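You operate a simulated robot arm through the tools that you are given. There is no shell and no other tool.

The job below is to be done with a simulated robot arm. You get a single attempt, and the scene is never put back.

TASK
Put things in order on the top of the brown bench. At the end: the blue-topped valve stands on top of the yellow carton (marked "RINGS"); the tyre chuck is on the orange case; the clear bulb from the top of the brown bench stands where the green cup stood; the green cup is on the black case; whatever was shut is shut again. Leave all else as you found it, and nothing knocked over.

Only the result counts: the job must be done as asked and must still hold three seconds after the hand-in. Knocking over, shifting, dropping, spilling or breaking anything else fails it.

THE ROBOT
A 5-joint arm with a two-finger parallel gripper, fixed in place. Base frame: the origin is at the foot of the arm, x ahead of it, y to its left, z up; the work surface is at about z = 0. Units: mm, degrees, N and s.
With the tool pointing down near the work surface it reaches from about 260 to 600 mm from the base axis. Its first joint turns from -66.0 to 66.0 degrees. The tool tilts only in the upright plane through the base axis and itself; it spins freely about its own axis. Payload 1.57 kg.
The tool frame sits at the grasp point between the pads (the TCP): z along the fingers, y along the line on which they close. The tips reach 30 mm beyond it. The gripper opens to 80 mm. The fingers are 17 mm wide and 12 mm thick; the gripper's body (40 by 82 mm) begins 80 mm behind the TCP.
Orientation is told as [roll, pitch, yaw] about the base's x, y, z axes, in that order, counted from this pose: with the fingers straight down and closing along the base's y, the tool's x points along the base's -x, its y along +y and its z along -z.

THE INTERFACE
- The arm moves only by the tool play_rows. Its argument "rows" is a list of rows, each a list of 7 numbers: the shift along the base's x, y, z in mm, then the turn, a rotation vector about the base's x, y, z in degrees, then the finger opening in mm, from 0 to 80. In form: [[dx, dy, dz, wx, wy, wz, claw], ...]. A call has 1 to 20 rows; each row is the pose to reach, as a shift and turn from the pose commanded when the call began. Each row takes 0.2 s and may step no farther than 50 mm and 8.6 degrees from the row before; otherwise, or with a gripper value out of range, the whole call is refused. A pose out of reach is approached as far as the arm can. The call stops where the force on the tool passes 40 N (or 10 N more than at its start, if that is more) or the arm is blocked; 0.2 s more then pass. The fingers move at their own pace (about 153 mm/s each) and stop on an object; they squeeze with about 21 N. The grip force told is the motor's: it shows also when the fingers shut on nothing. Time passes only in rows, and 0.2 s behind the last, so rows that repeat a pose let the fingers close. It gives the time, the measured TCP pose, the force on the tool (base axes), the opening and the grip force at its end, in the units of the frame above (readings bear some noise), with the torque about the TCP (base axes, N m) and any sound that the robot's microphone picked up, and new pictures: "show" is both (left out), scene, wrist or none.
- Cameras (640 x 400 px; columns grow to the right, rows downward): "scene" is fixed at [31.1, 384.5, 524.3]; the picture's right is [-0.83, -0.56, 0.00], its down [-0.32, 0.47, -0.82] and it looks along [0.46, -0.68, -0.57] (base axes); focal length 258 px, centre (320, 200). "wrist" rides on the gripper at [72, -7, -122] in the tool frame; the picture's right is [0.09, 1.00, 0.00], its down [-0.84, 0.08, -0.54] and it looks along [-0.54, 0.05, 0.84] (tool axes); focal length 238 px, centre (320, 200). There is no depth. A picture from a camera that has moved, and an enlarged one, comes with that camera's place and axes in the base frame and with its lens.
- inspect(camera, box): a new picture of the part [left, top, right, bottom] of that camera's present view, enlarged. No time passes.
- close_job(): hands the job in; it is judged then, once.

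Nothing tells you positions but the pictures and the camera data. Unless the task says otherwise, let go and move clear before handing in.

The tools are called after "Request:" by a JSON object that holds its "fn" and its "kwargs". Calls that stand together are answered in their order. play_rows: Moves the arm, as the interface text tells. Its arguments: {"type":"object","properties":{"rows":{"type":"array","items":{"type":"array","items":{"type":"number"}}},"show":{"type":"string","enum":["both","scene","wrist","none"]}},"required":["rows"]} The other tools are called the same way: inspect (camera, box) takes an enlarged picture of a part of a camera's view; close_job () hands the job in.

At the start:

```text
time_s: 0.0
tool_pos: [422.0, 7.4, 375.5]
tcp_rot: [0.1, 0.0, -0.1]
ft_force: [-0.4, 0.1, -0.3]
ft_torque: [-0.01, 0.0, 0.0]
finger_gap: 79.9
gripper_force: 0.1
```

scene: 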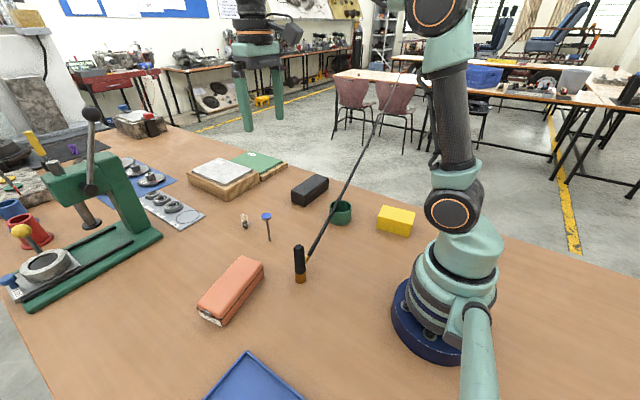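
wrist: 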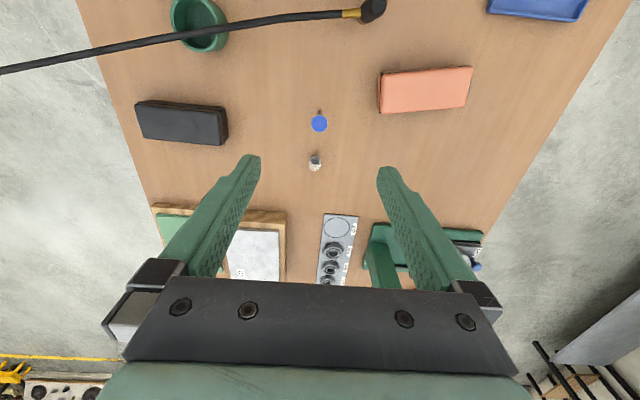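

I see a brown bench with an orange case, a black case, a green cup, a yellow carton, a small blue-topped valve, a clear bulb and a tyre chuck on a hose. I'll enlarge the views before moving anything.

Request:
{"fn": "inspect", "kwargs": {"camera": "scene", "box": [180, 150, 440, 340]}}

Request:
{"fn": "inspect", "kwargs": {"camera": "wrist", "box": [100, 0, 500, 200]}}

Request:
{"fn": "inspect", "kwargs": {"camera": "scene", "box": [220, 190, 320, 290]}}

Request:
{"fn": "inspect", "kwargs": {"camera": "scene", "box": [300, 150, 440, 250]}}

```text
2.11 times, centred on (310, 245) of scene
camera zoom: at [31.1, 384.5, 524.3], right [-0.83, -0.56, 0.0], down [-0.32, 0.47, -0.82], along [0.46, -0.68, -0.57], focal length 543 px, centre (341, 105)
```

zoom: 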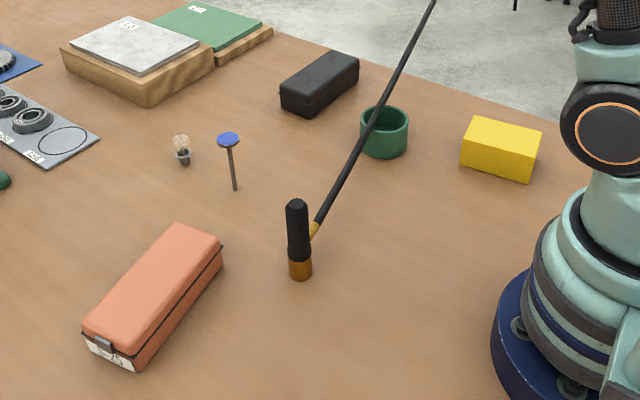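

```text
1.60 times, centred on (300, 100) of wrist
camera zoom: at [350.1, -0.3, 498.4], right [-0.09, 1.0, 0.0], down [0.84, 0.08, 0.54], along [0.54, 0.05, -0.84], focal length 381 px, centre (352, 360)
```

zoom: 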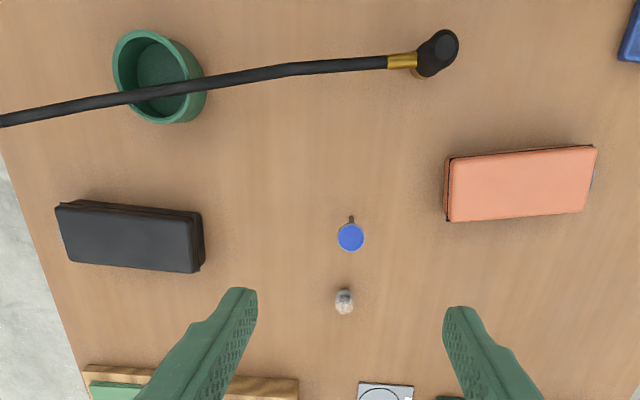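

```text
4.00 times, centred on (270, 240) of scene
camera zoom: at [31.1, 384.5, 524.3], right [-0.83, -0.56, 0.0], down [-0.32, 0.47, -0.82], along [0.46, -0.68, -0.57], focal length 1032 px, centre (520, 40)
```

zoom: 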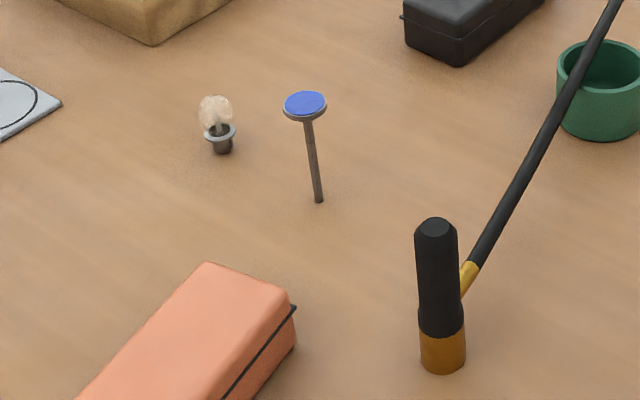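

```text
4.00 times, centred on (370, 200) of scene
camera zoom: at [31.1, 384.5, 524.3], right [-0.83, -0.56, 0.0], down [-0.32, 0.47, -0.82], along [0.46, -0.68, -0.57], focal length 1032 px, centre (120, 200)
```

zoom: 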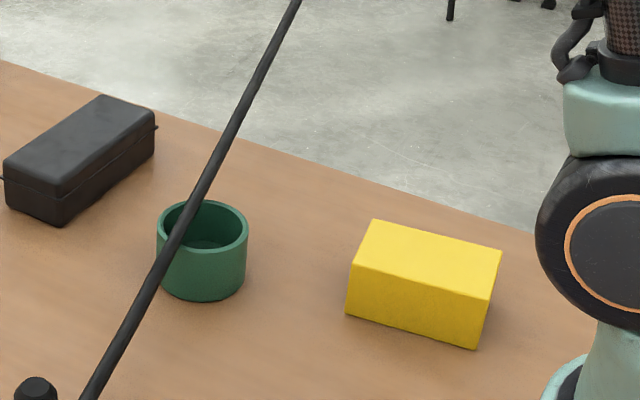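

I can place the items roughly: valve near (460, 10), bulb near (560, 10), chuck near (302, 69), cup near (335, -185), yellow carton near (182, -251), black case near (497, -248) and orange case near (398, 189). Next I'll look at the gripper fingers and these items in more detail.

Request:
{"fn": "inspect", "kwargs": {"camera": "scene", "box": [210, 0, 310, 140]}}

Request:
{"fn": "inspect", "kwargs": {"camera": "wrist", "box": [270, 90, 370, 190]}}

Request:
{"fn": "inspect", "kwargs": {"camera": "scene", "box": [0, 90, 210, 310]}}

Request:
{"fn": "inspect", "kwargs": {"camera": "scene", "box": [180, 240, 320, 400]}}

Request:
{"fn": "inspect", "kwargs": {"camera": "scene", "box": [180, 130, 340, 230]}}

```text
2.86 times, centred on (260, 70) of scene
camera zoom: at [31.1, 384.5, 524.3], right [-0.83, -0.56, 0.0], down [-0.32, 0.47, -0.82], along [0.46, -0.68, -0.57], focal length 737 px, centre (491, 571)
```

zoom: 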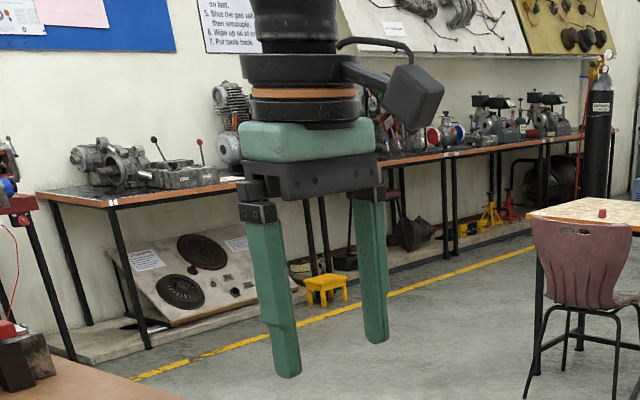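

```text
4.00 times, centred on (320, 140) of wrist
camera zoom: at [350.1, -0.3, 498.4], right [-0.09, 1.0, 0.0], down [0.84, 0.08, 0.54], along [0.54, 0.05, -0.84], focal length 953 px, centre (320, 440)
```

zoom: 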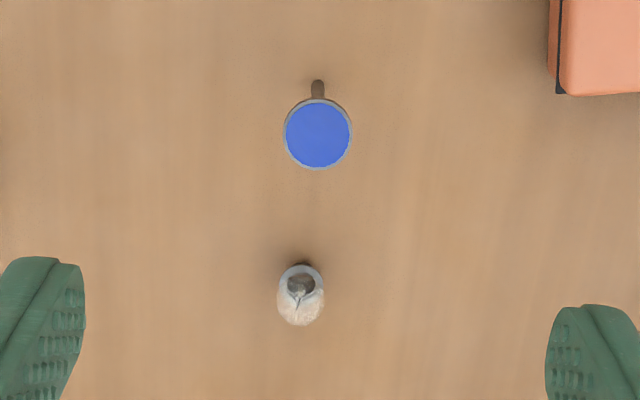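

```text
1.82 times, centred on (105, 200) of scene
camera zoom: at [31.1, 384.5, 524.3], right [-0.83, -0.56, 0.0], down [-0.32, 0.47, -0.82], along [0.46, -0.68, -0.57], focal length 469 px, centre (711, 200)
```

zoom: 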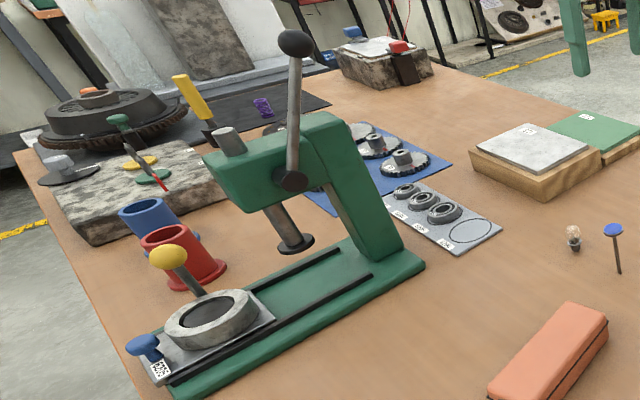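

```text
2.50 times, centred on (250, 320) of scene
camera zoom: at [31.1, 384.5, 524.3], right [-0.83, -0.56, 0.0], down [-0.32, 0.47, -0.82], along [0.46, -0.68, -0.57], focal length 645 px, centre (495, -100)
```

zoom: 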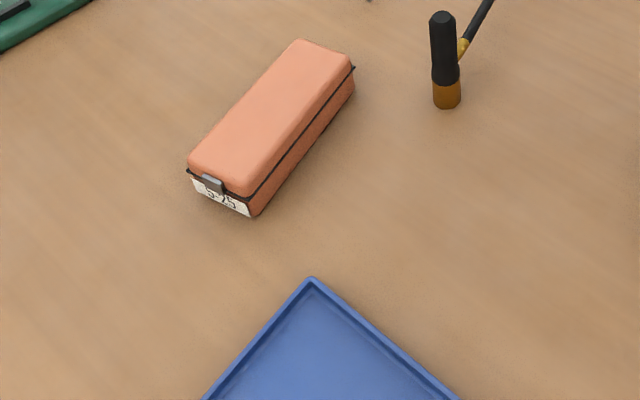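

```text
4.00 times, centred on (260, 180) of scene
camera zoom: at [31.1, 384.5, 524.3], right [-0.83, -0.56, 0.0], down [-0.32, 0.47, -0.82], along [0.46, -0.68, -0.57], focal length 1032 px, centre (560, 280)
```

zoom: 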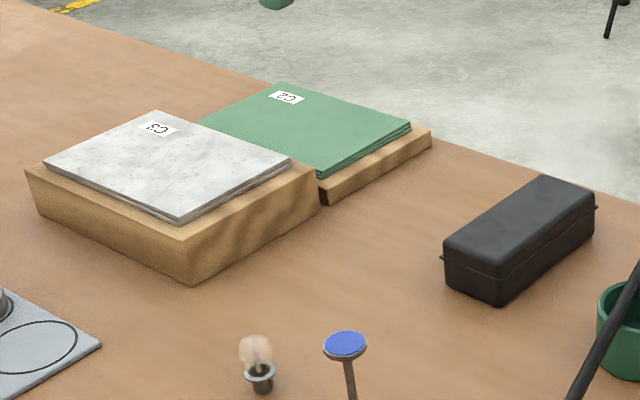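

The fingers are flat plates, so the valve will have to be held by its blue head. I'll check the hose route, then move the wrist camera for a closer look at the chuck and cases.

Request:
{"fn": "inspect", "kwargs": {"camera": "scene", "box": [320, 0, 480, 200]}}

Request:
{"fn": "play_rows", "kwargs": {"rows": [[-20, 10, -20, 0, 0, 8, 80], [-40, 20, -40, 0, 0, 16, 80], [-55, 35, -50, 0, 0, 24, 80], [-70, 45, -60, 0, 0, 32, 80], [-85, 50, -70, 0, 0, 40, 80], [-100, 55, -80, 0, 0, 48, 80], [-110, 58, -90, 0, 0, 56, 80], [-115, 60, -95, 0, 0, 64, 80], [-120, 62, -100, 0, 0, 72, 80], [-120, 62, -100, 0, 0, 80, 80], [-120, 62, -100, 0, 0, 88, 80], [-120, 62, -100, 0, 0, 90, 80]]}}

```text
2.00 times, centred on (400, 100) of scene
camera zoom: at [31.1, 384.5, 524.3], right [-0.83, -0.56, 0.0], down [-0.32, 0.47, -0.82], along [0.46, -0.68, -0.57], focal length 516 px, centre (160, 400)
```

zoom: 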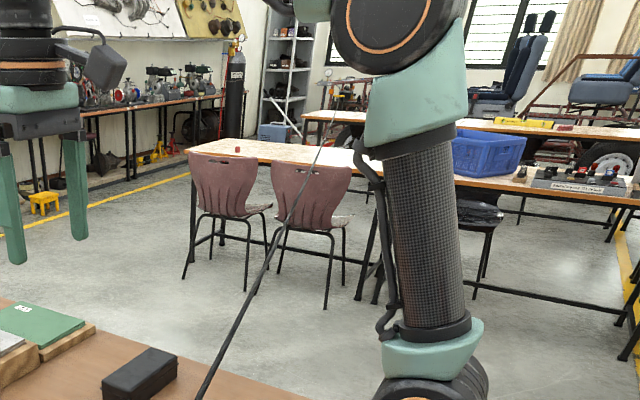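

```text
time_s: 2.6
tool_pos: [302.9, 69.2, 274.6]
tcp_rot: [0.0, 0.1, 90.0]
ft_force: [0.9, -0.4, 0.8]
ft_torque: [0.01, -0.01, 0.0]
finger_gap: 80.0
gripper_force: 0.0
camera wrist: at [309.1, -3.7, 398.6], right [-1.0, -0.09, 0.0], down [-0.08, 0.84, 0.54], along [-0.05, 0.54, -0.84], focal length 238 px, centre (320, 200)
```

scene: 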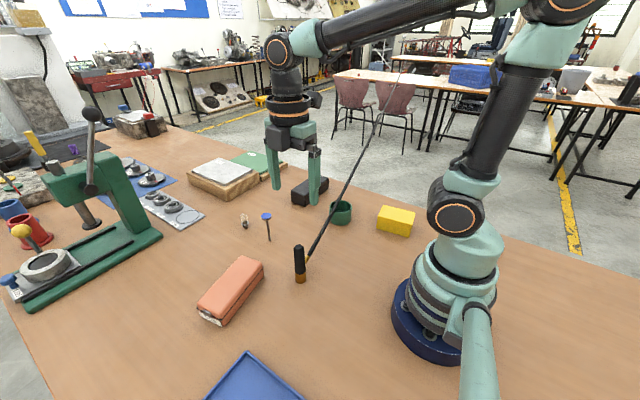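
wrist: 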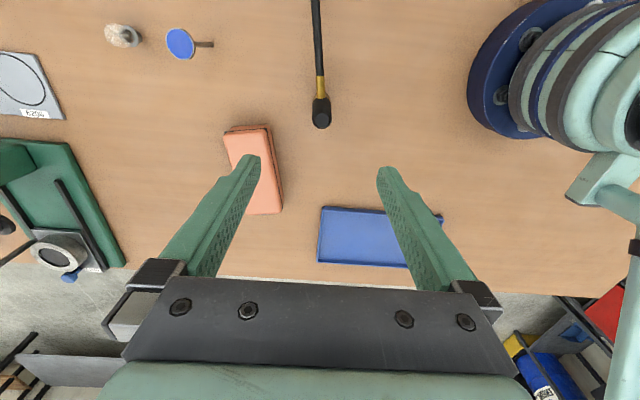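

The chuck is directly below the tool at about (302, 68), with its hose leaving toward -y. I'll zoom in on the chuck, the orange case and the bulb.

Request:
{"fn": "inspect", "kwargs": {"camera": "wrist", "box": [180, 80, 380, 230]}}

Request:
{"fn": "inspect", "kwargs": {"camera": "wrist", "box": [80, 0, 240, 100]}}

Request:
{"fn": "inspect", "kwargs": {"camera": "wrist", "box": [280, 50, 380, 150]}}

Request:
{"fn": "inspect", "kwargs": {"camera": "scene", "box": [230, 180, 350, 300]}}

```text
2.67 times, centred on (280, 155) of wrist
camera zoom: at [309.1, -3.7, 398.6], right [-1.0, -0.09, 0.0], down [-0.08, 0.84, 0.54], along [-0.05, 0.54, -0.84], focal length 636 px, centre (427, 320)
```

zoom: 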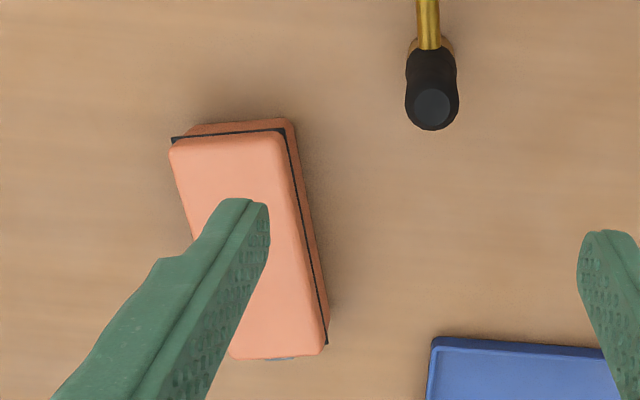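

```text
4.00 times, centred on (160, 50) of wrist
camera zoom: at [309.1, -3.7, 398.6], right [-1.0, -0.09, 0.0], down [-0.08, 0.84, 0.54], along [-0.05, 0.54, -0.84], focal length 953 px, centre (960, 800)
```

zoom: 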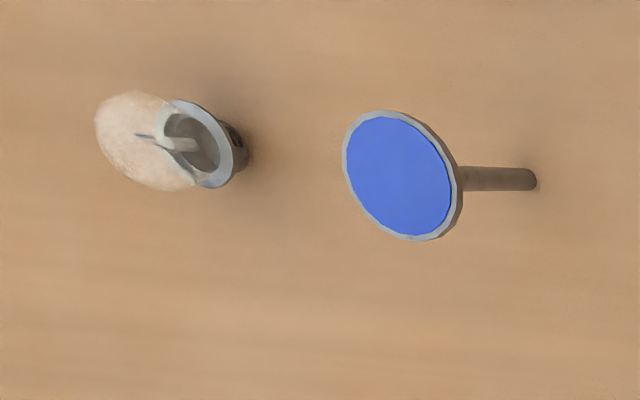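

```text
4.00 times, centred on (330, 100) of wrist
camera zoom: at [309.1, -3.7, 398.6], right [-1.0, -0.09, 0.0], down [-0.08, 0.84, 0.54], along [-0.05, 0.54, -0.84], focal length 953 px, centre (280, 600)
```

zoom: 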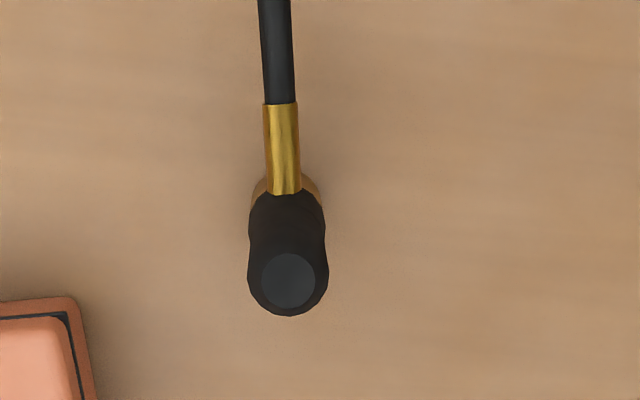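

```text
3.33 times, centred on (290, 240) of scene
camera zoom: at [31.1, 384.5, 524.3], right [-0.83, -0.56, 0.0], down [-0.32, 0.47, -0.82], along [0.46, -0.68, -0.57], focal length 860 px, centre (420, 67)
```

zoom: 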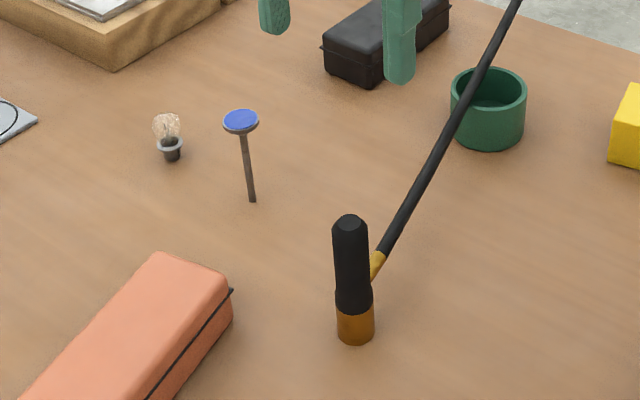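

The valve head is a disc about 28 mm across at about z = 88, and the bulb's collar is slightly wider than its glass. I'll move the valve first, well away from the hose, so I'm going above it with the fingers closing along y.

Request:
{"fn": "play_rows", "kwargs": {"rows": [[14, -5, 10, 0, 0, -8, 80], [28, -10, 10, 0, 0, -16, 80], [42, -16, 5, 0, 0, -24, 80], [56, -22, 0, 0, 0, -32, 80], [70, -28, -10, 0, 0, -40, 80], [84, -34, -20, 0, 0, -48, 80], [98, -40, -30, 0, 0, -56, 80], [112, -46, -40, 0, 0, -64, 80], [126, -51, -50, 0, 0, -72, 80], [140, -56, -60, 0, 0, -80, 80], [150, -58, -70, 0, 0, -88, 80], [158, -59, -75, 0, 0, -90, 80], [158, -59, -75, 0, 0, -90, 80]]}}

```text
time_s: 5.4
tool_pos: [459.0, 9.5, 201.7]
tcp_rot: [0.0, 0.0, -0.2]
ft_force: [0.0, 1.1, 0.8]
ft_torque: [0.02, 0.03, -0.01]
finger_gap: 80.0
gripper_force: 0.1
camera wrist: at [387.7, 2.5, 324.2], right [-0.09, 1.0, 0.0], down [0.84, 0.08, 0.54], along [0.54, 0.05, -0.84], focal length 238 px, centre (320, 200)
```

scene: 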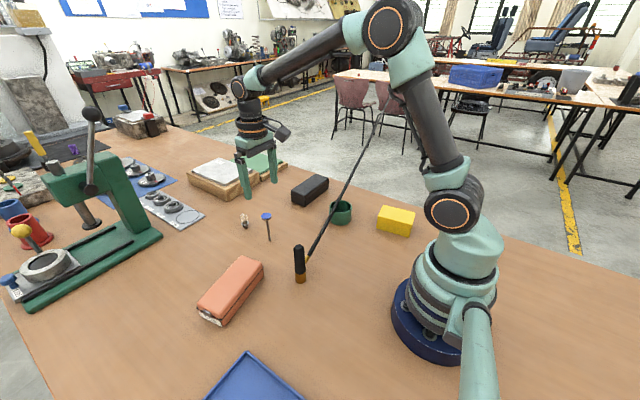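
wrist: 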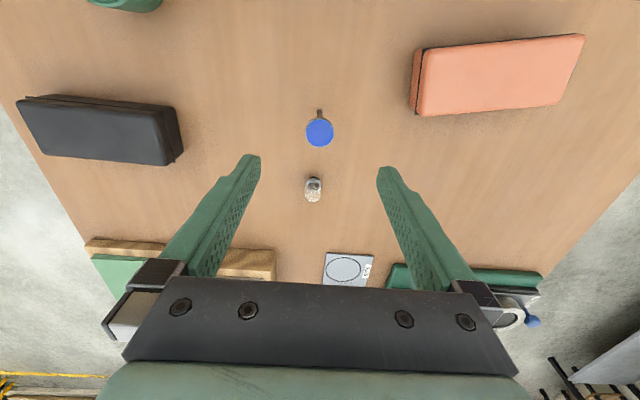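

The valve head is just under the tool at about (457, 9). I'll zoom in for its exact place and height.

Request:
{"fn": "inspect", "kwargs": {"camera": "wrist", "box": [280, 90, 360, 140]}}

Request:
{"fn": "inspect", "kwargs": {"camera": "scene", "box": [240, 200, 304, 250]}}

Request:
{"fn": "inspect", "kwargs": {"camera": "wrist", "box": [280, 160, 360, 210]}}

```text
8.00 times, centred on (320, 115) of wrist
camera zoom: at [387.7, 2.5, 324.2], right [-0.09, 1.0, 0.0], down [0.84, 0.08, 0.54], along [0.54, 0.05, -0.84], focal length 1907 px, centre (320, 880)
```

zoom: 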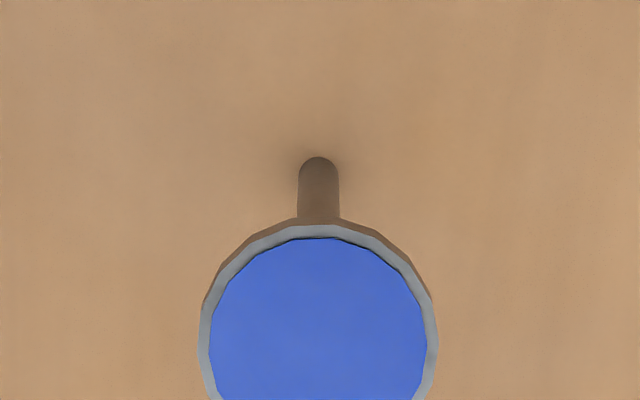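

```text
8.00 times, centred on (272, 225) of scene
camera zoom: at [31.1, 384.5, 524.3], right [-0.83, -0.56, 0.0], down [-0.32, 0.47, -0.82], along [0.46, -0.68, -0.57], focal length 2063 px, centre (704, 0)
```

zoom: 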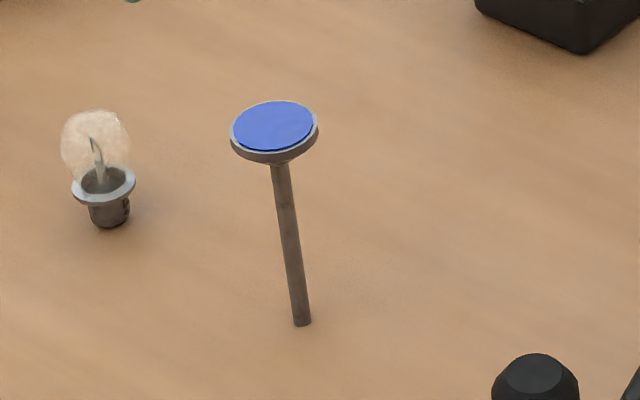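

```text
8.00 times, centred on (320, 185) of wrist
camera zoom: at [387.7, 2.5, 324.2], right [-0.09, 1.0, 0.0], down [0.84, 0.08, 0.54], along [0.54, 0.05, -0.84], focal length 1907 px, centre (320, 320)
```

zoom: 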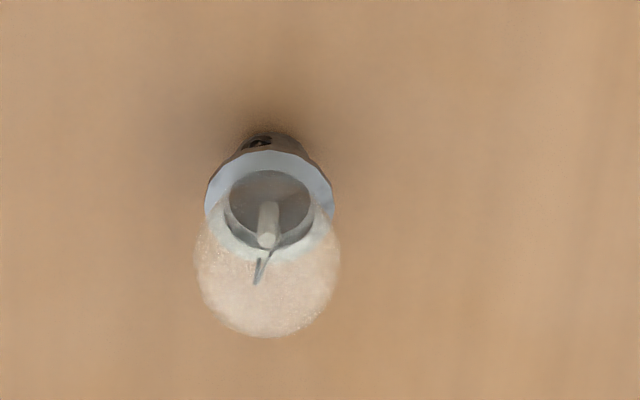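

The valve stands at about (458.5, 8.8) with its head top near z = 90, about 0.8 mm to the -y side of the tool. I'll lower straight down over it, fingers open, and check before closing.

Request:
{"fn": "play_rows", "kwargs": {"rows": [[0, -0.8, -20, 0, 0, 0, 80], [0, -0.8, -45, 0, 0, 0, 80], [0, -0.8, -70, 0, 0, 0, 80], [0, -0.8, -90, 0, 0, 0, 80], [0, -0.8, -105, 0, 0, 0, 80], [0, -0.8, -114, 0, 0, 0, 80], [0, -0.8, -114, 0, 0, 0, 60], [0, -0.8, -114, 0, 0, 0, 45], [0, -0.8, -114, 0, 0, 0, 45]]}}

Request:
{"fn": "inspect", "kwargs": {"camera": "wrist", "box": [240, 120, 400, 220]}}

Request:
{"fn": "inspect", "kwargs": {"camera": "scene", "box": [220, 150, 320, 250]}}

```text
time_s: 7.4
tool_pos: [460.0, 9.3, 86.1]
tcp_rot: [0.1, 0.0, -0.1]
ft_force: [-0.3, 1.1, -0.2]
ft_torque: [-0.01, 0.0, -0.02]
finger_gap: 45.5
gripper_force: 0.1
camera wrist: at [388.2, 2.3, 209.6], right [-0.09, 1.0, 0.0], down [0.84, 0.08, 0.54], along [0.54, 0.05, -0.84], focal length 238 px, centre (320, 200)
```

scene: 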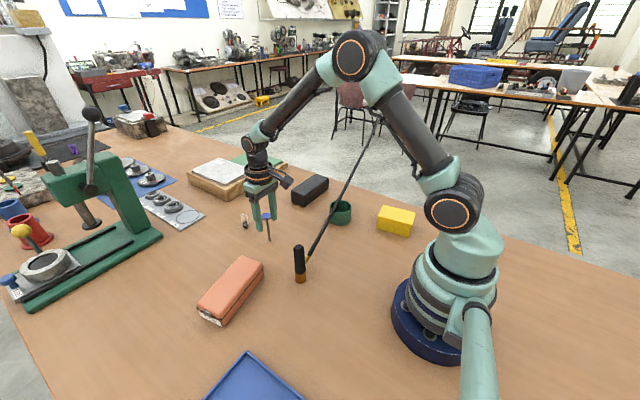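
wrist: 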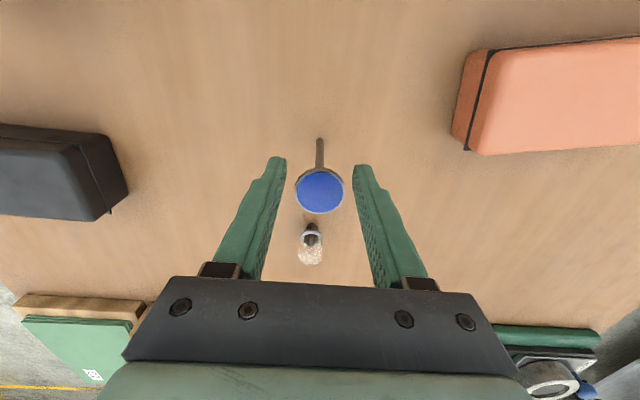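

```text
4.00 times, centred on (320, 170) of wrist
camera zoom: at [388.2, 2.3, 209.6], right [-0.09, 1.0, 0.0], down [0.84, 0.08, 0.54], along [0.54, 0.05, -0.84], focal length 953 px, centre (320, 320)
```

zoom: 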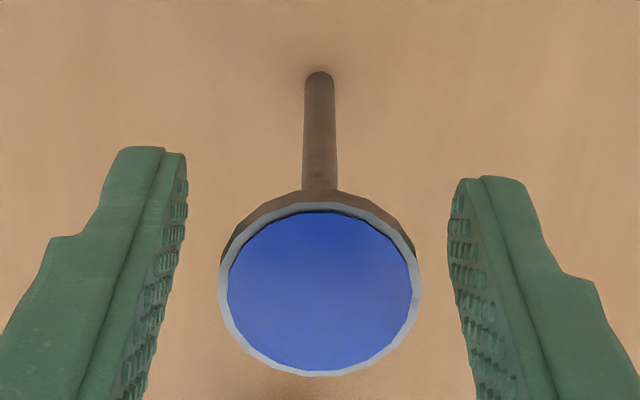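

```text
4.00 times, centred on (270, 200) of scene
camera zoom: at [31.1, 384.5, 524.3], right [-0.83, -0.56, 0.0], down [-0.32, 0.47, -0.82], along [0.46, -0.68, -0.57], focal length 1032 px, centre (520, 200)
```

zoom: 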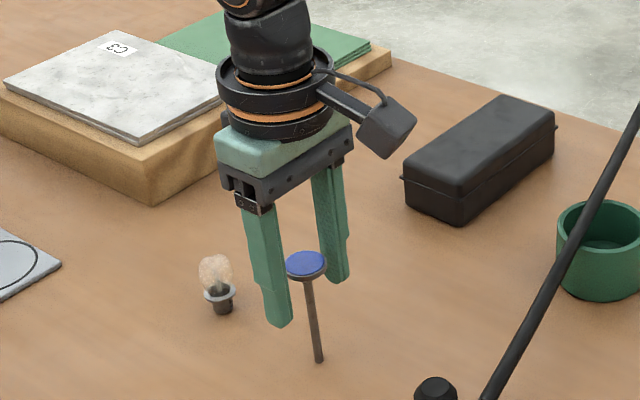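

The valve head sits between the pads to within half a millimetre. I'll shift slightly and close step by step.

Request:
{"fn": "play_rows", "kwargs": {"rows": [[-1, -0.4, 0, 0, 0, 0, 40], [-1, -0.4, 0, 0, 0, 0, 36], [-1, -0.4, 0, 0, 0, 0, 33], [-1, -0.4, 0, 0, 0, 0, 31], [-1, -0.4, 0, 0, 0, 0, 30], [-1, -0.4, 0, 0, 0, 0, 29], [-1, -0.4, 0, 0, 0, 0, 28], [-1, -0.4, 0, 0, 0, 0, 27], [-1, -0.4, 0, 0, 0, 0, 27]]}}

Request:
{"fn": "inspect", "kwargs": {"camera": "wrist", "box": [240, 120, 400, 220]}}

Request:
{"fn": "inspect", "kwargs": {"camera": "scene", "box": [220, 180, 320, 250]}}

```text
time_s: 9.4
tool_pos: [459.2, 8.6, 86.2]
tcp_rot: [0.0, 0.0, 0.0]
ft_force: [0.1, 0.5, 0.1]
ft_torque: [0.05, -0.01, 0.0]
finger_gap: 28.7
gripper_force: 21.3
camera wrist: at [386.9, 1.3, 209.2], right [-0.09, 1.0, 0.0], down [0.84, 0.08, 0.54], along [0.54, 0.05, -0.84], focal length 238 px, centre (320, 200)
```

scene: 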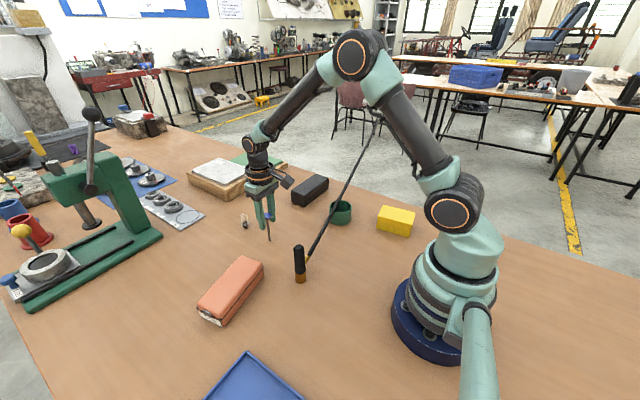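
wrist: 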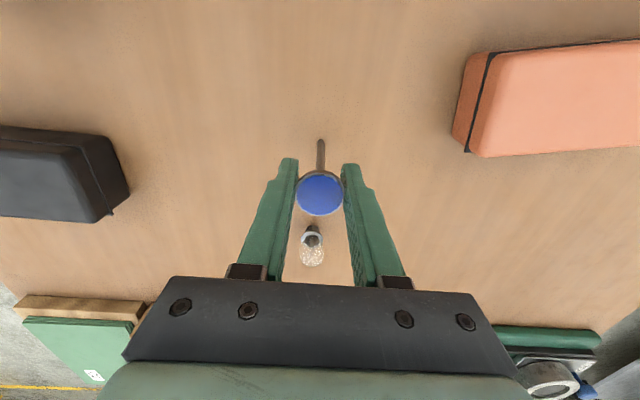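

```text
4.00 times, centred on (320, 170) of wrist
camera zoom: at [386.9, 1.3, 209.2], right [-0.09, 1.0, 0.0], down [0.84, 0.08, 0.54], along [0.54, 0.05, -0.84], focal length 953 px, centre (320, 320)
```

zoom: 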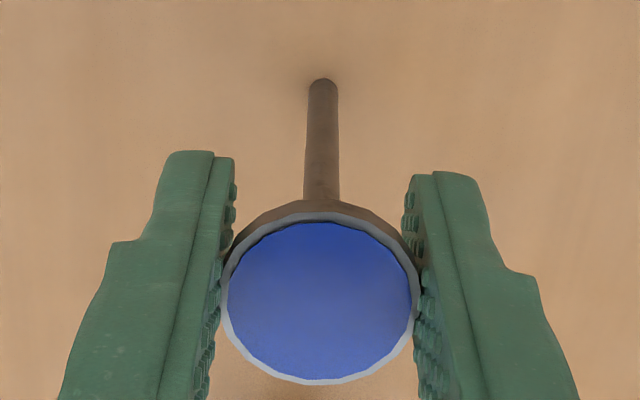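

```text
5.71 times, centred on (270, 215) of scene
camera zoom: at [31.1, 384.5, 524.3], right [-0.83, -0.56, 0.0], down [-0.32, 0.47, -0.82], along [0.46, -0.68, -0.57], focal length 1474 px, centre (606, 114)
```

zoom: 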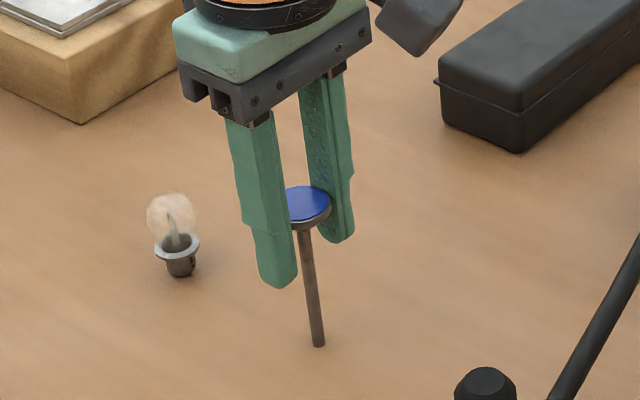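

The valve is held by its head, with a gap of 28.7 mm and 21 N. I'll lift it slowly and check that it hangs straight.

Request:
{"fn": "play_rows", "kwargs": {"rows": [[0, 0, 2, 0, 0, 0, 27], [0, 0, 6, 0, 0, 0, 27], [0, 0, 14, 0, 0, 0, 27], [0, 0, 28, 0, 0, 0, 27], [0, 0, 46, 0, 0, 0, 27], [0, 0, 66, 0, 0, 0, 27], [0, 0, 86, 0, 0, 0, 27], [0, 0, 106, 0, 0, 0, 27], [0, 0, 126, 0, 0, 0, 27], [0, 0, 146, 0, 0, 0, 27], [0, 0, 166, 0, 0, 0, 27], [0, 0, 186, 0, 0, 0, 27], [0, 0, 200, 0, 0, 0, 27], [0, 0, 205, 0, 0, 0, 27], [0, 0, 205, 0, 0, 0, 27]]}}

Request:
{"fn": "inspect", "kwargs": {"camera": "wrist", "box": [240, 120, 400, 220]}}

Request:
{"fn": "inspect", "kwargs": {"camera": "scene", "box": [200, 60, 300, 190]}}

```text
time_s: 12.6
tool_pos: [459.8, 9.7, 291.9]
tcp_rot: [0.0, -0.1, -0.1]
ft_force: [0.1, 0.8, -0.7]
ft_torque: [-0.02, -0.02, 0.01]
finger_gap: 28.6
gripper_force: 20.9
camera wrist: at [388.1, 2.0, 414.9], right [-0.09, 1.0, 0.0], down [0.84, 0.08, 0.54], along [0.54, 0.05, -0.84], focal length 238 px, centre (320, 200)
```

scene: 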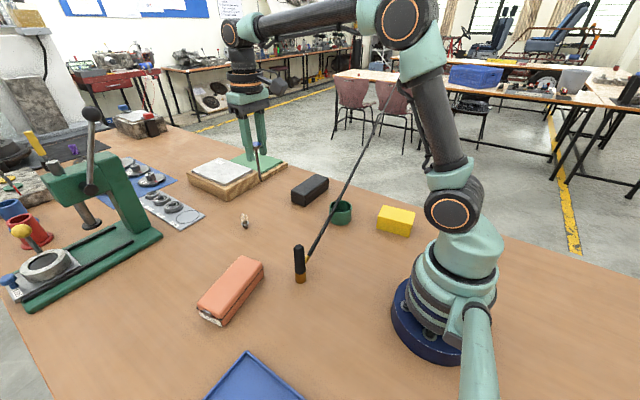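
wrist: 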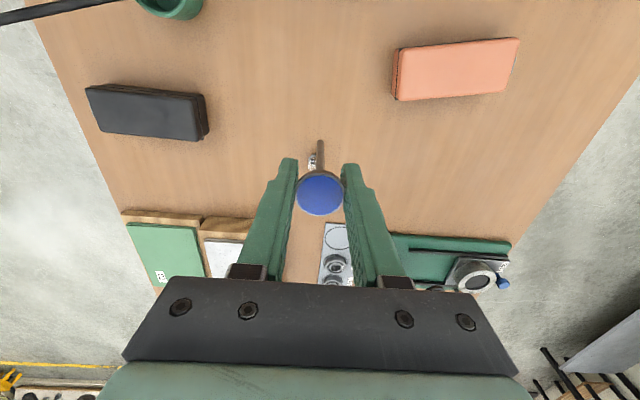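

```text
4.00 times, centred on (320, 170) of wrist
camera zoom: at [388.1, 2.0, 414.9], right [-0.09, 1.0, 0.0], down [0.84, 0.08, 0.54], along [0.54, 0.05, -0.84], focal length 953 px, centre (320, 320)
```

zoom: 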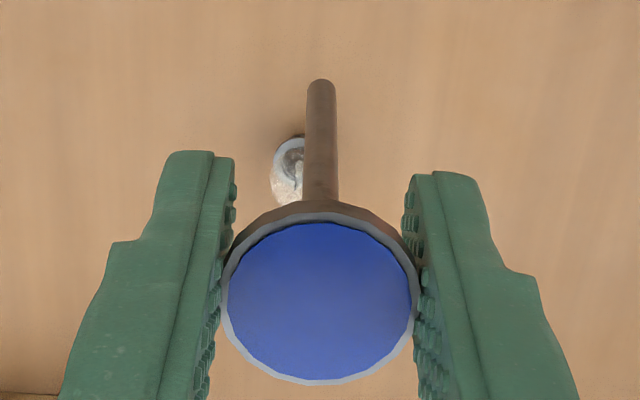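

```text
3.08 times, centred on (250, 125) of scene
camera zoom: at [31.1, 384.5, 524.3], right [-0.83, -0.56, 0.0], down [-0.32, 0.47, -0.82], along [0.46, -0.68, -0.57], focal length 794 px, centre (535, 431)
```

zoom: 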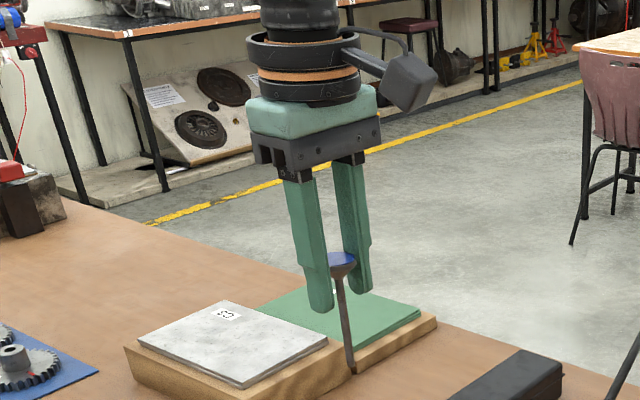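

The valve hangs straight and didn't shift in the grip. Now I'll carry it high above everything to the yellow carton, turning the tool with the arm.

Request:
{"fn": "play_rows", "kwargs": {"rows": [[-5, -5, 0, 0, 0, -1, 27], [-15, -14, 0, 0, 0, -3, 27], [-30, -28, 0, 0, 0, -6, 27], [-46, -43, 0, 0, 0, -9, 27], [-62, -58, 0, 0, 0, -12, 27], [-78, -73, 0, 0, 0, -15, 27], [-94, -88, 0, 0, 0, -18, 27], [-110, -103, 0, 0, 0, -21, 27], [-126, -118, 0, 0, 0, -24, 27], [-142, -133, 0, 0, 0, -27, 27], [-158, -148, 0, 0, 0, -30, 27], [-174, -163, 0, 0, 0, -33, 27], [-190, -178, 0, 0, 0, -36, 27], [-206, -193, 0, 0, 0, -40, 27], [-222, -208, 0, 0, 0, -43, 27], [-238, -223, 0, 0, 0, -46, 27], [-254, -238, 0, 0, 0, -49, 27], [-266, -250, 0, 0, 0, -52, 27], [-274, -257, 0, 0, 0, -54, 27], [-277, -260, 0, 0, 0, -54, 27]]}}

Request:
{"fn": "inspect", "kwargs": {"camera": "wrist", "box": [220, 60, 420, 220]}}

Request:
{"fn": "inspect", "kwargs": {"camera": "scene", "box": [340, 80, 460, 250]}}

```text
time_s: 16.8
tool_pos: [181.0, -250.1, 291.0]
tcp_rot: [0.0, 0.0, -54.1]
ft_force: [0.0, -0.4, -0.4]
ft_torque: [0.02, 0.0, 0.01]
finger_gap: 28.3
gripper_force: 20.9
camera wrist: at [133.5, -197.0, 414.8], right [0.75, 0.66, 0.0], down [0.55, -0.63, 0.54], along [0.36, -0.41, -0.84], focal length 238 px, centre (320, 200)
```

scene: 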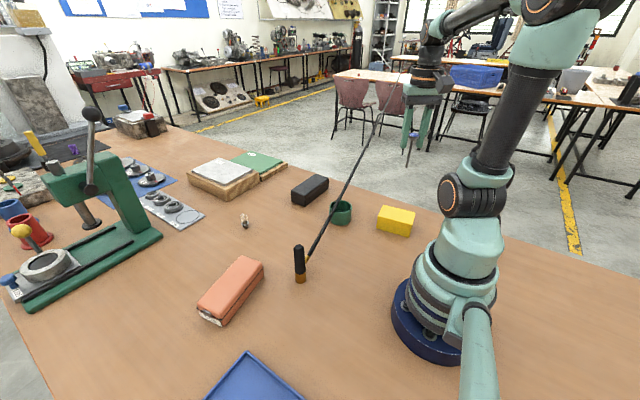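
wrist: 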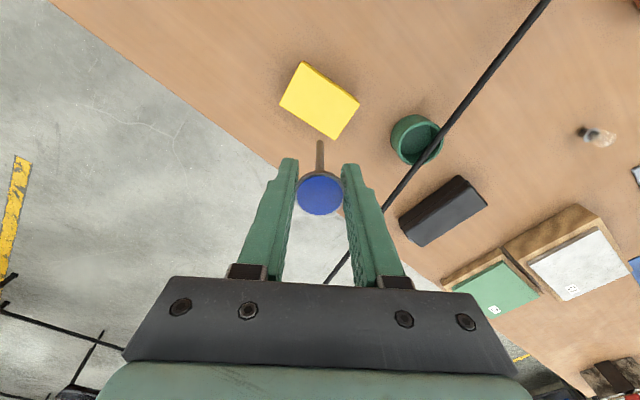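

```text
2.50 times, centred on (320, 140) of wrist
camera zoom: at [133.5, -197.0, 414.8], right [0.75, 0.66, 0.0], down [0.55, -0.63, 0.54], along [0.36, -0.41, -0.84], focal length 596 px, centre (320, 350)
```

zoom: 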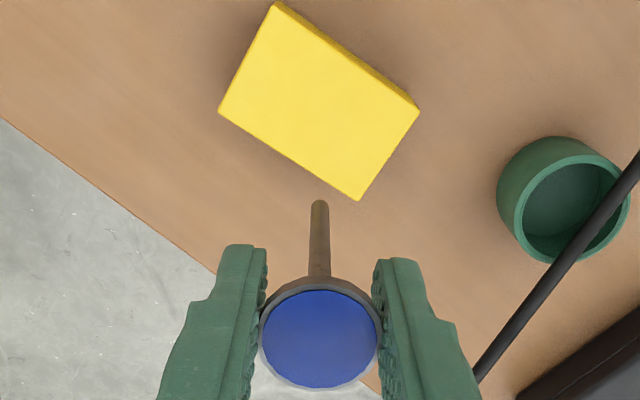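

```text
2.35 times, centred on (400, 165) of scene
camera zoom: at [31.1, 384.5, 524.3], right [-0.83, -0.56, 0.0], down [-0.32, 0.47, -0.82], along [0.46, -0.68, -0.57], focal length 607 px, centre (132, 282)
```

zoom: 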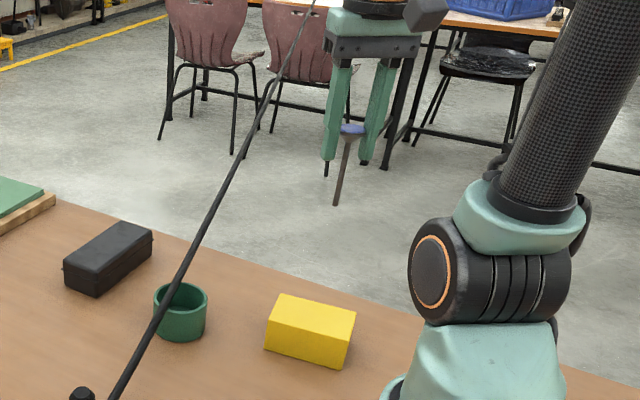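

The carton's centre works out at about (179, -251), 99 by 60 mm. I'll zoom in on it to get its height and look for the marking before lowering the valve.

Request:
{"fn": "inspect", "kwargs": {"camera": "scene", "box": [365, 195, 429, 245]}}

Request:
{"fn": "inspect", "kwargs": {"camera": "wrist", "box": [260, 50, 380, 150]}}

```text
8.00 times, centred on (397, 220) of scene
camera zoom: at [31.1, 384.5, 524.3], right [-0.83, -0.56, 0.0], down [-0.32, 0.47, -0.82], along [0.46, -0.68, -0.57], focal length 2063 px, centre (-296, 40)
```

zoom: 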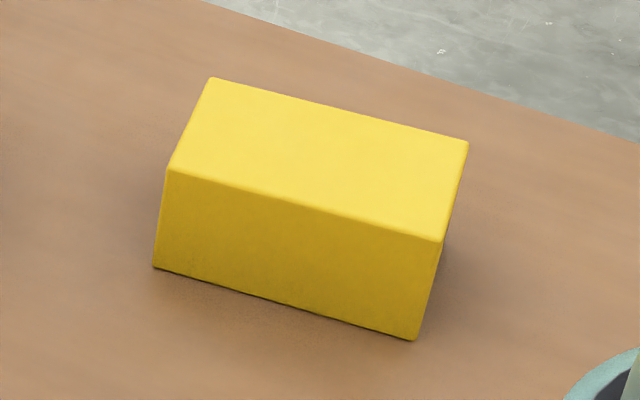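

```text
4.00 times, centred on (320, 100) of wrist
camera zoom: at [133.5, -197.0, 414.8], right [0.75, 0.66, 0.0], down [0.55, -0.63, 0.54], along [0.36, -0.41, -0.84], focal length 953 px, centre (320, 600)
```

zoom: 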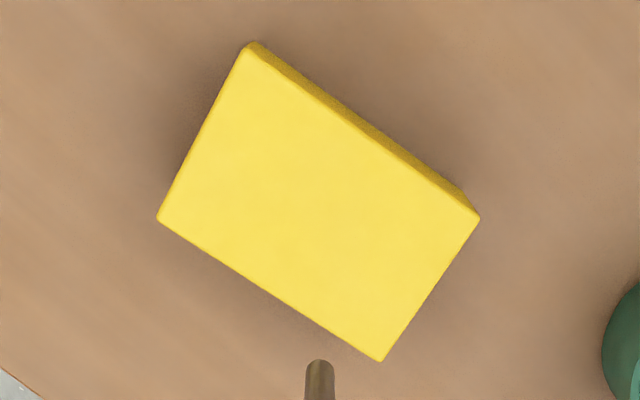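

The carton is about 48 mm high, so the stem should touch down with the TCP near z = 134.5. I'll lower the valve to just above that.

Request:
{"fn": "play_rows", "kwargs": {"rows": [[-1, -1, -4, 0, 0, 0, 27], [-1, -1, -12, 0, 0, 0, 27], [-1, -1, -24, 0, 0, 0, 27], [-1, -1, -38, 0, 0, 0, 27], [-1, -1, -54, 0, 0, 0, 27], [-1, -1, -70, 0, 0, 0, 27], [-1, -1, -86, 0, 0, 0, 27], [-1, -1, -102, 0, 0, 0, 27], [-1, -1, -116, 0, 0, 0, 27], [-1, -1, -128, 0, 0, 0, 27], [-1, -1, -138, 0, 0, 0, 27], [-1, -1, -145, 0, 0, 0, 27], [-1, -1, -150, 0, 0, 0, 27], [-1, -1, -152, 0, 0, 0, 27], [-1, -1, -152, 0, 0, 0, 27]]}}

Request:
{"fn": "inspect", "kwargs": {"camera": "scene", "box": [365, 165, 429, 245]}}

Request:
{"fn": "inspect", "kwargs": {"camera": "wrist", "box": [240, 90, 400, 220]}}

```text
time_s: 20.0
tool_pos: [181.2, -251.1, 140.0]
tcp_rot: [0.1, 0.1, -54.0]
ft_force: [-0.1, -0.5, -0.8]
ft_torque: [0.0, 0.01, 0.0]
finger_gap: 28.6
gripper_force: 21.0
camera wrist: at [134.0, -198.4, 262.6], right [0.75, 0.66, 0.0], down [0.55, -0.63, 0.54], along [0.36, -0.41, -0.84], focal length 238 px, centre (320, 200)
```

scene: 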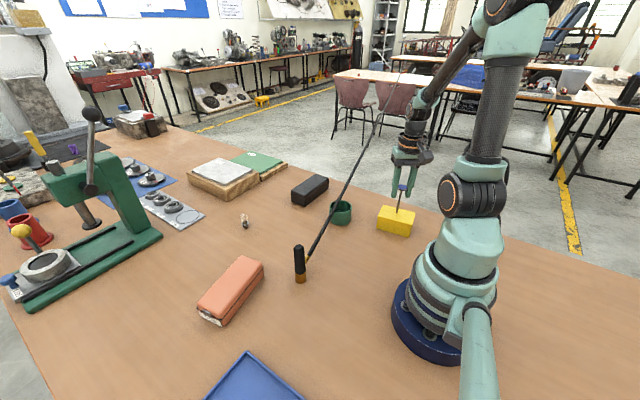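
wrist: 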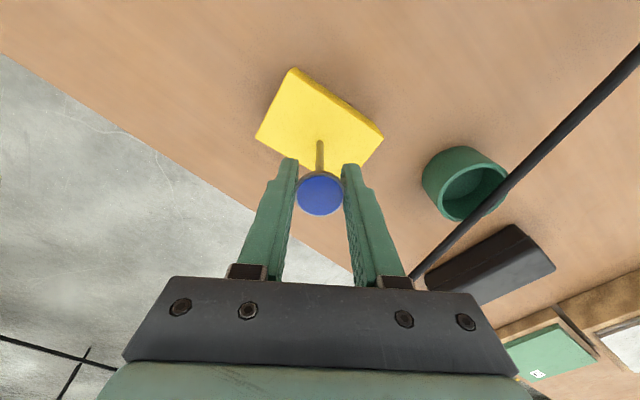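

```text
5.00 times, centred on (397, 205) of scene
camera zoom: at [31.1, 384.5, 524.3], right [-0.83, -0.56, 0.0], down [-0.32, 0.47, -0.82], along [0.46, -0.68, -0.57], focal length 1289 px, centre (-65, 175)
```

zoom: 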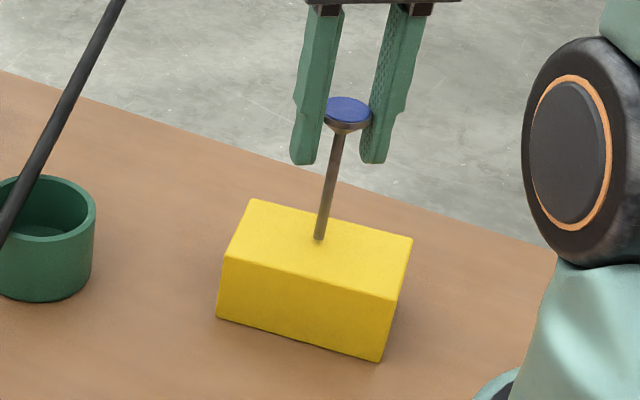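

```text
3.08 times, centred on (320, 155) of wrist
camera zoom: at [134.0, -198.4, 262.6], right [0.75, 0.66, 0.0], down [0.55, -0.63, 0.54], along [0.36, -0.41, -0.84], focal length 733 px, centre (320, 338)
```

zoom: 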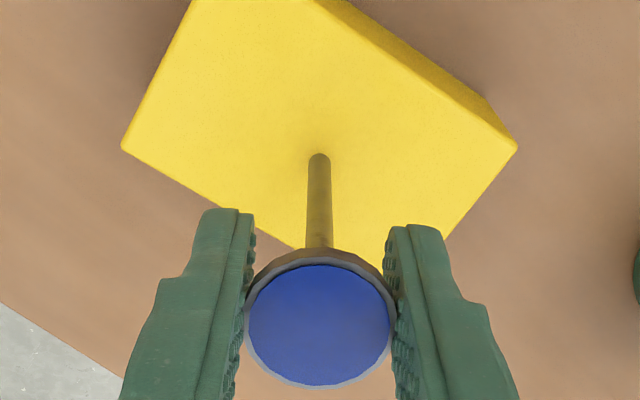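

The stem hangs vertically above the middle of the carton. I'll lower in small steps and watch the force for touchdown.

Request:
{"fn": "play_rows", "kwargs": {"rows": [[0, 0, -1, 0, 0, 0, 27], [0, 0, -2, 0, 0, 0, 27], [0, 0, -3, 0, 0, 0, 27], [0, 0, -3.5, 0, 0, 0, 27], [0, 0, -4, 0, 0, 0, 27], [0, 0, -4, 0, 0, 0, 27]], "show": "none"}}

Request:
{"fn": "inspect", "kwargs": {"camera": "scene", "box": [375, 190, 407, 215]}}

```text
time_s: 21.4
tool_pos: [179.6, -251.5, 136.3]
tcp_rot: [0.0, -0.1, -54.1]
ft_force: [-1.1, 2.4, 12.2]
ft_torque: [0.17, 0.06, 0.01]
finger_gap: 28.6
gripper_force: 21.0
```

```text
16.00 times, centred on (391, 202) of scene
camera zoom: at [31.1, 384.5, 524.3], right [-0.83, -0.56, 0.0], down [-0.32, 0.47, -0.82], along [0.46, -0.68, -0.57], focal length 4126 px, centre (-816, 160)
```

zoom: 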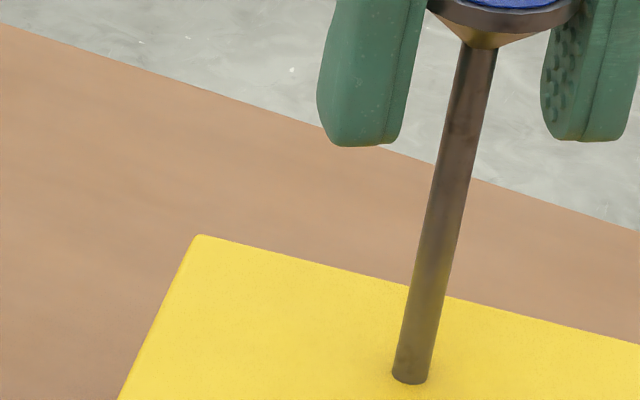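

It has touched down with 12 N upward, so I'll back up slightly to leave only a light contact.

Request:
{"fn": "play_rows", "kwargs": {"rows": [[0, 0, 0.3, 0, 0, 0, 27], [0, 0, 0.5, 0, 0, 0, 27], [0, 0, 0.5, 0, 0, 0, 27]], "show": "none"}}

```text
time_s: 22.2
tool_pos: [183.0, -252.5, 135.6]
tcp_rot: [0.0, 0.0, -54.1]
ft_force: [-1.6, 0.6, 9.1]
ft_torque: [0.09, 0.09, 0.03]
finger_gap: 28.7
gripper_force: 20.8
```

Request:
{"fn": "play_rows", "kwargs": {"rows": [[0, 0, 0.3, 0, 0, 0, 27], [0, 0, 0.6, 0, 0, 0, 27], [0, 0, 0.6, 0, 0, 0, 27]], "show": "none"}}

```text
time_s: 23.0
tool_pos: [181.7, -251.3, 137.5]
tcp_rot: [0.0, -0.1, -54.1]
ft_force: [0.2, 0.4, -0.6]
ft_torque: [0.0, -0.02, 0.02]
finger_gap: 28.3
gripper_force: 21.2
```

Request:
{"fn": "play_rows", "kwargs": {"rows": [[0, 0, -0.2, 0, 0, 0, 27], [0, 0, -0.2, 0, 0, 0, 27]], "show": "none"}}

Request:
{"fn": "inspect", "kwargs": {"camera": "scene", "box": [375, 175, 415, 225]}}

Request:
{"fn": "inspect", "kwargs": {"camera": "wrist", "box": [270, 120, 370, 220]}}

```text
time_s: 23.6
tool_pos: [179.7, -252.1, 136.6]
tcp_rot: [0.0, 0.0, -54.1]
ft_force: [-0.2, -0.3, -1.8]
ft_torque: [0.04, -0.02, 0.02]
finger_gap: 28.6
gripper_force: 21.3
```

```text
8.00 times, centred on (395, 200) of scene
camera zoom: at [31.1, 384.5, 524.3], right [-0.83, -0.56, 0.0], down [-0.32, 0.47, -0.82], along [0.46, -0.68, -0.57], focal length 2063 px, centre (-280, 200)
```

zoom: 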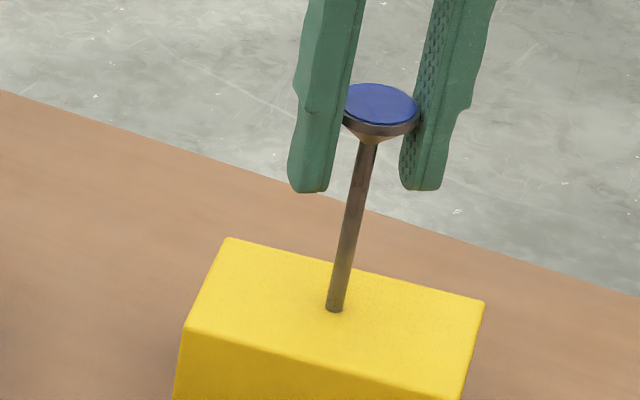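

```text
4.00 times, centred on (320, 170) of wrist
camera zoom: at [133.4, -198.4, 259.1], right [0.75, 0.66, 0.0], down [0.55, -0.63, 0.54], along [0.36, -0.41, -0.84], focal length 953 px, centre (320, 320)
```

zoom: 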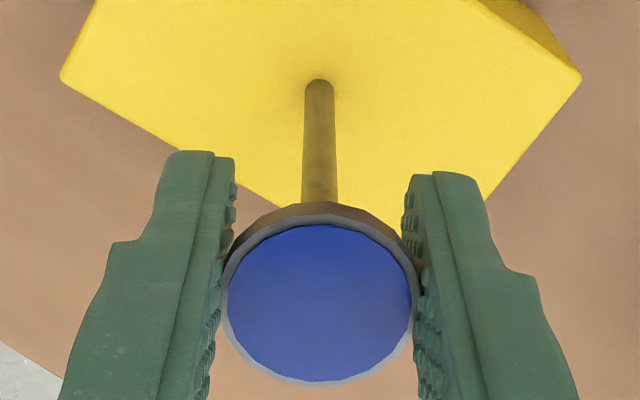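

Request:
{"fn": "play_rows", "kwargs": {"rows": [[0, 0, -0.15, 0, 0, 0, 27], [0, 0, -0.15, 0, 0, 0, 27], [0, 0, -0.15, 0, 0, 0, 27]], "show": "none"}}

```text
time_s: 24.4
tool_pos: [181.1, -253.1, 137.5]
tcp_rot: [0.1, 0.0, -54.2]
ft_force: [-0.1, 0.9, -0.5]
ft_torque: [-0.01, 0.02, 0.0]
finger_gap: 28.6
gripper_force: 20.9
```

Request:
{"fn": "play_rows", "kwargs": {"rows": [[0, 0, -0.2, 0, 0, 0, 27], [0, 0, -0.2, 0, 0, 0, 27], [0, 0, -0.2, 0, 0, 0, 27]], "show": "none"}}

```text
time_s: 25.2
tool_pos: [181.5, -251.7, 136.6]
tcp_rot: [0.0, 0.0, -54.1]
ft_force: [-0.3, 0.1, 0.4]
ft_torque: [-0.03, 0.0, -0.01]
finger_gap: 28.5
gripper_force: 21.0
```

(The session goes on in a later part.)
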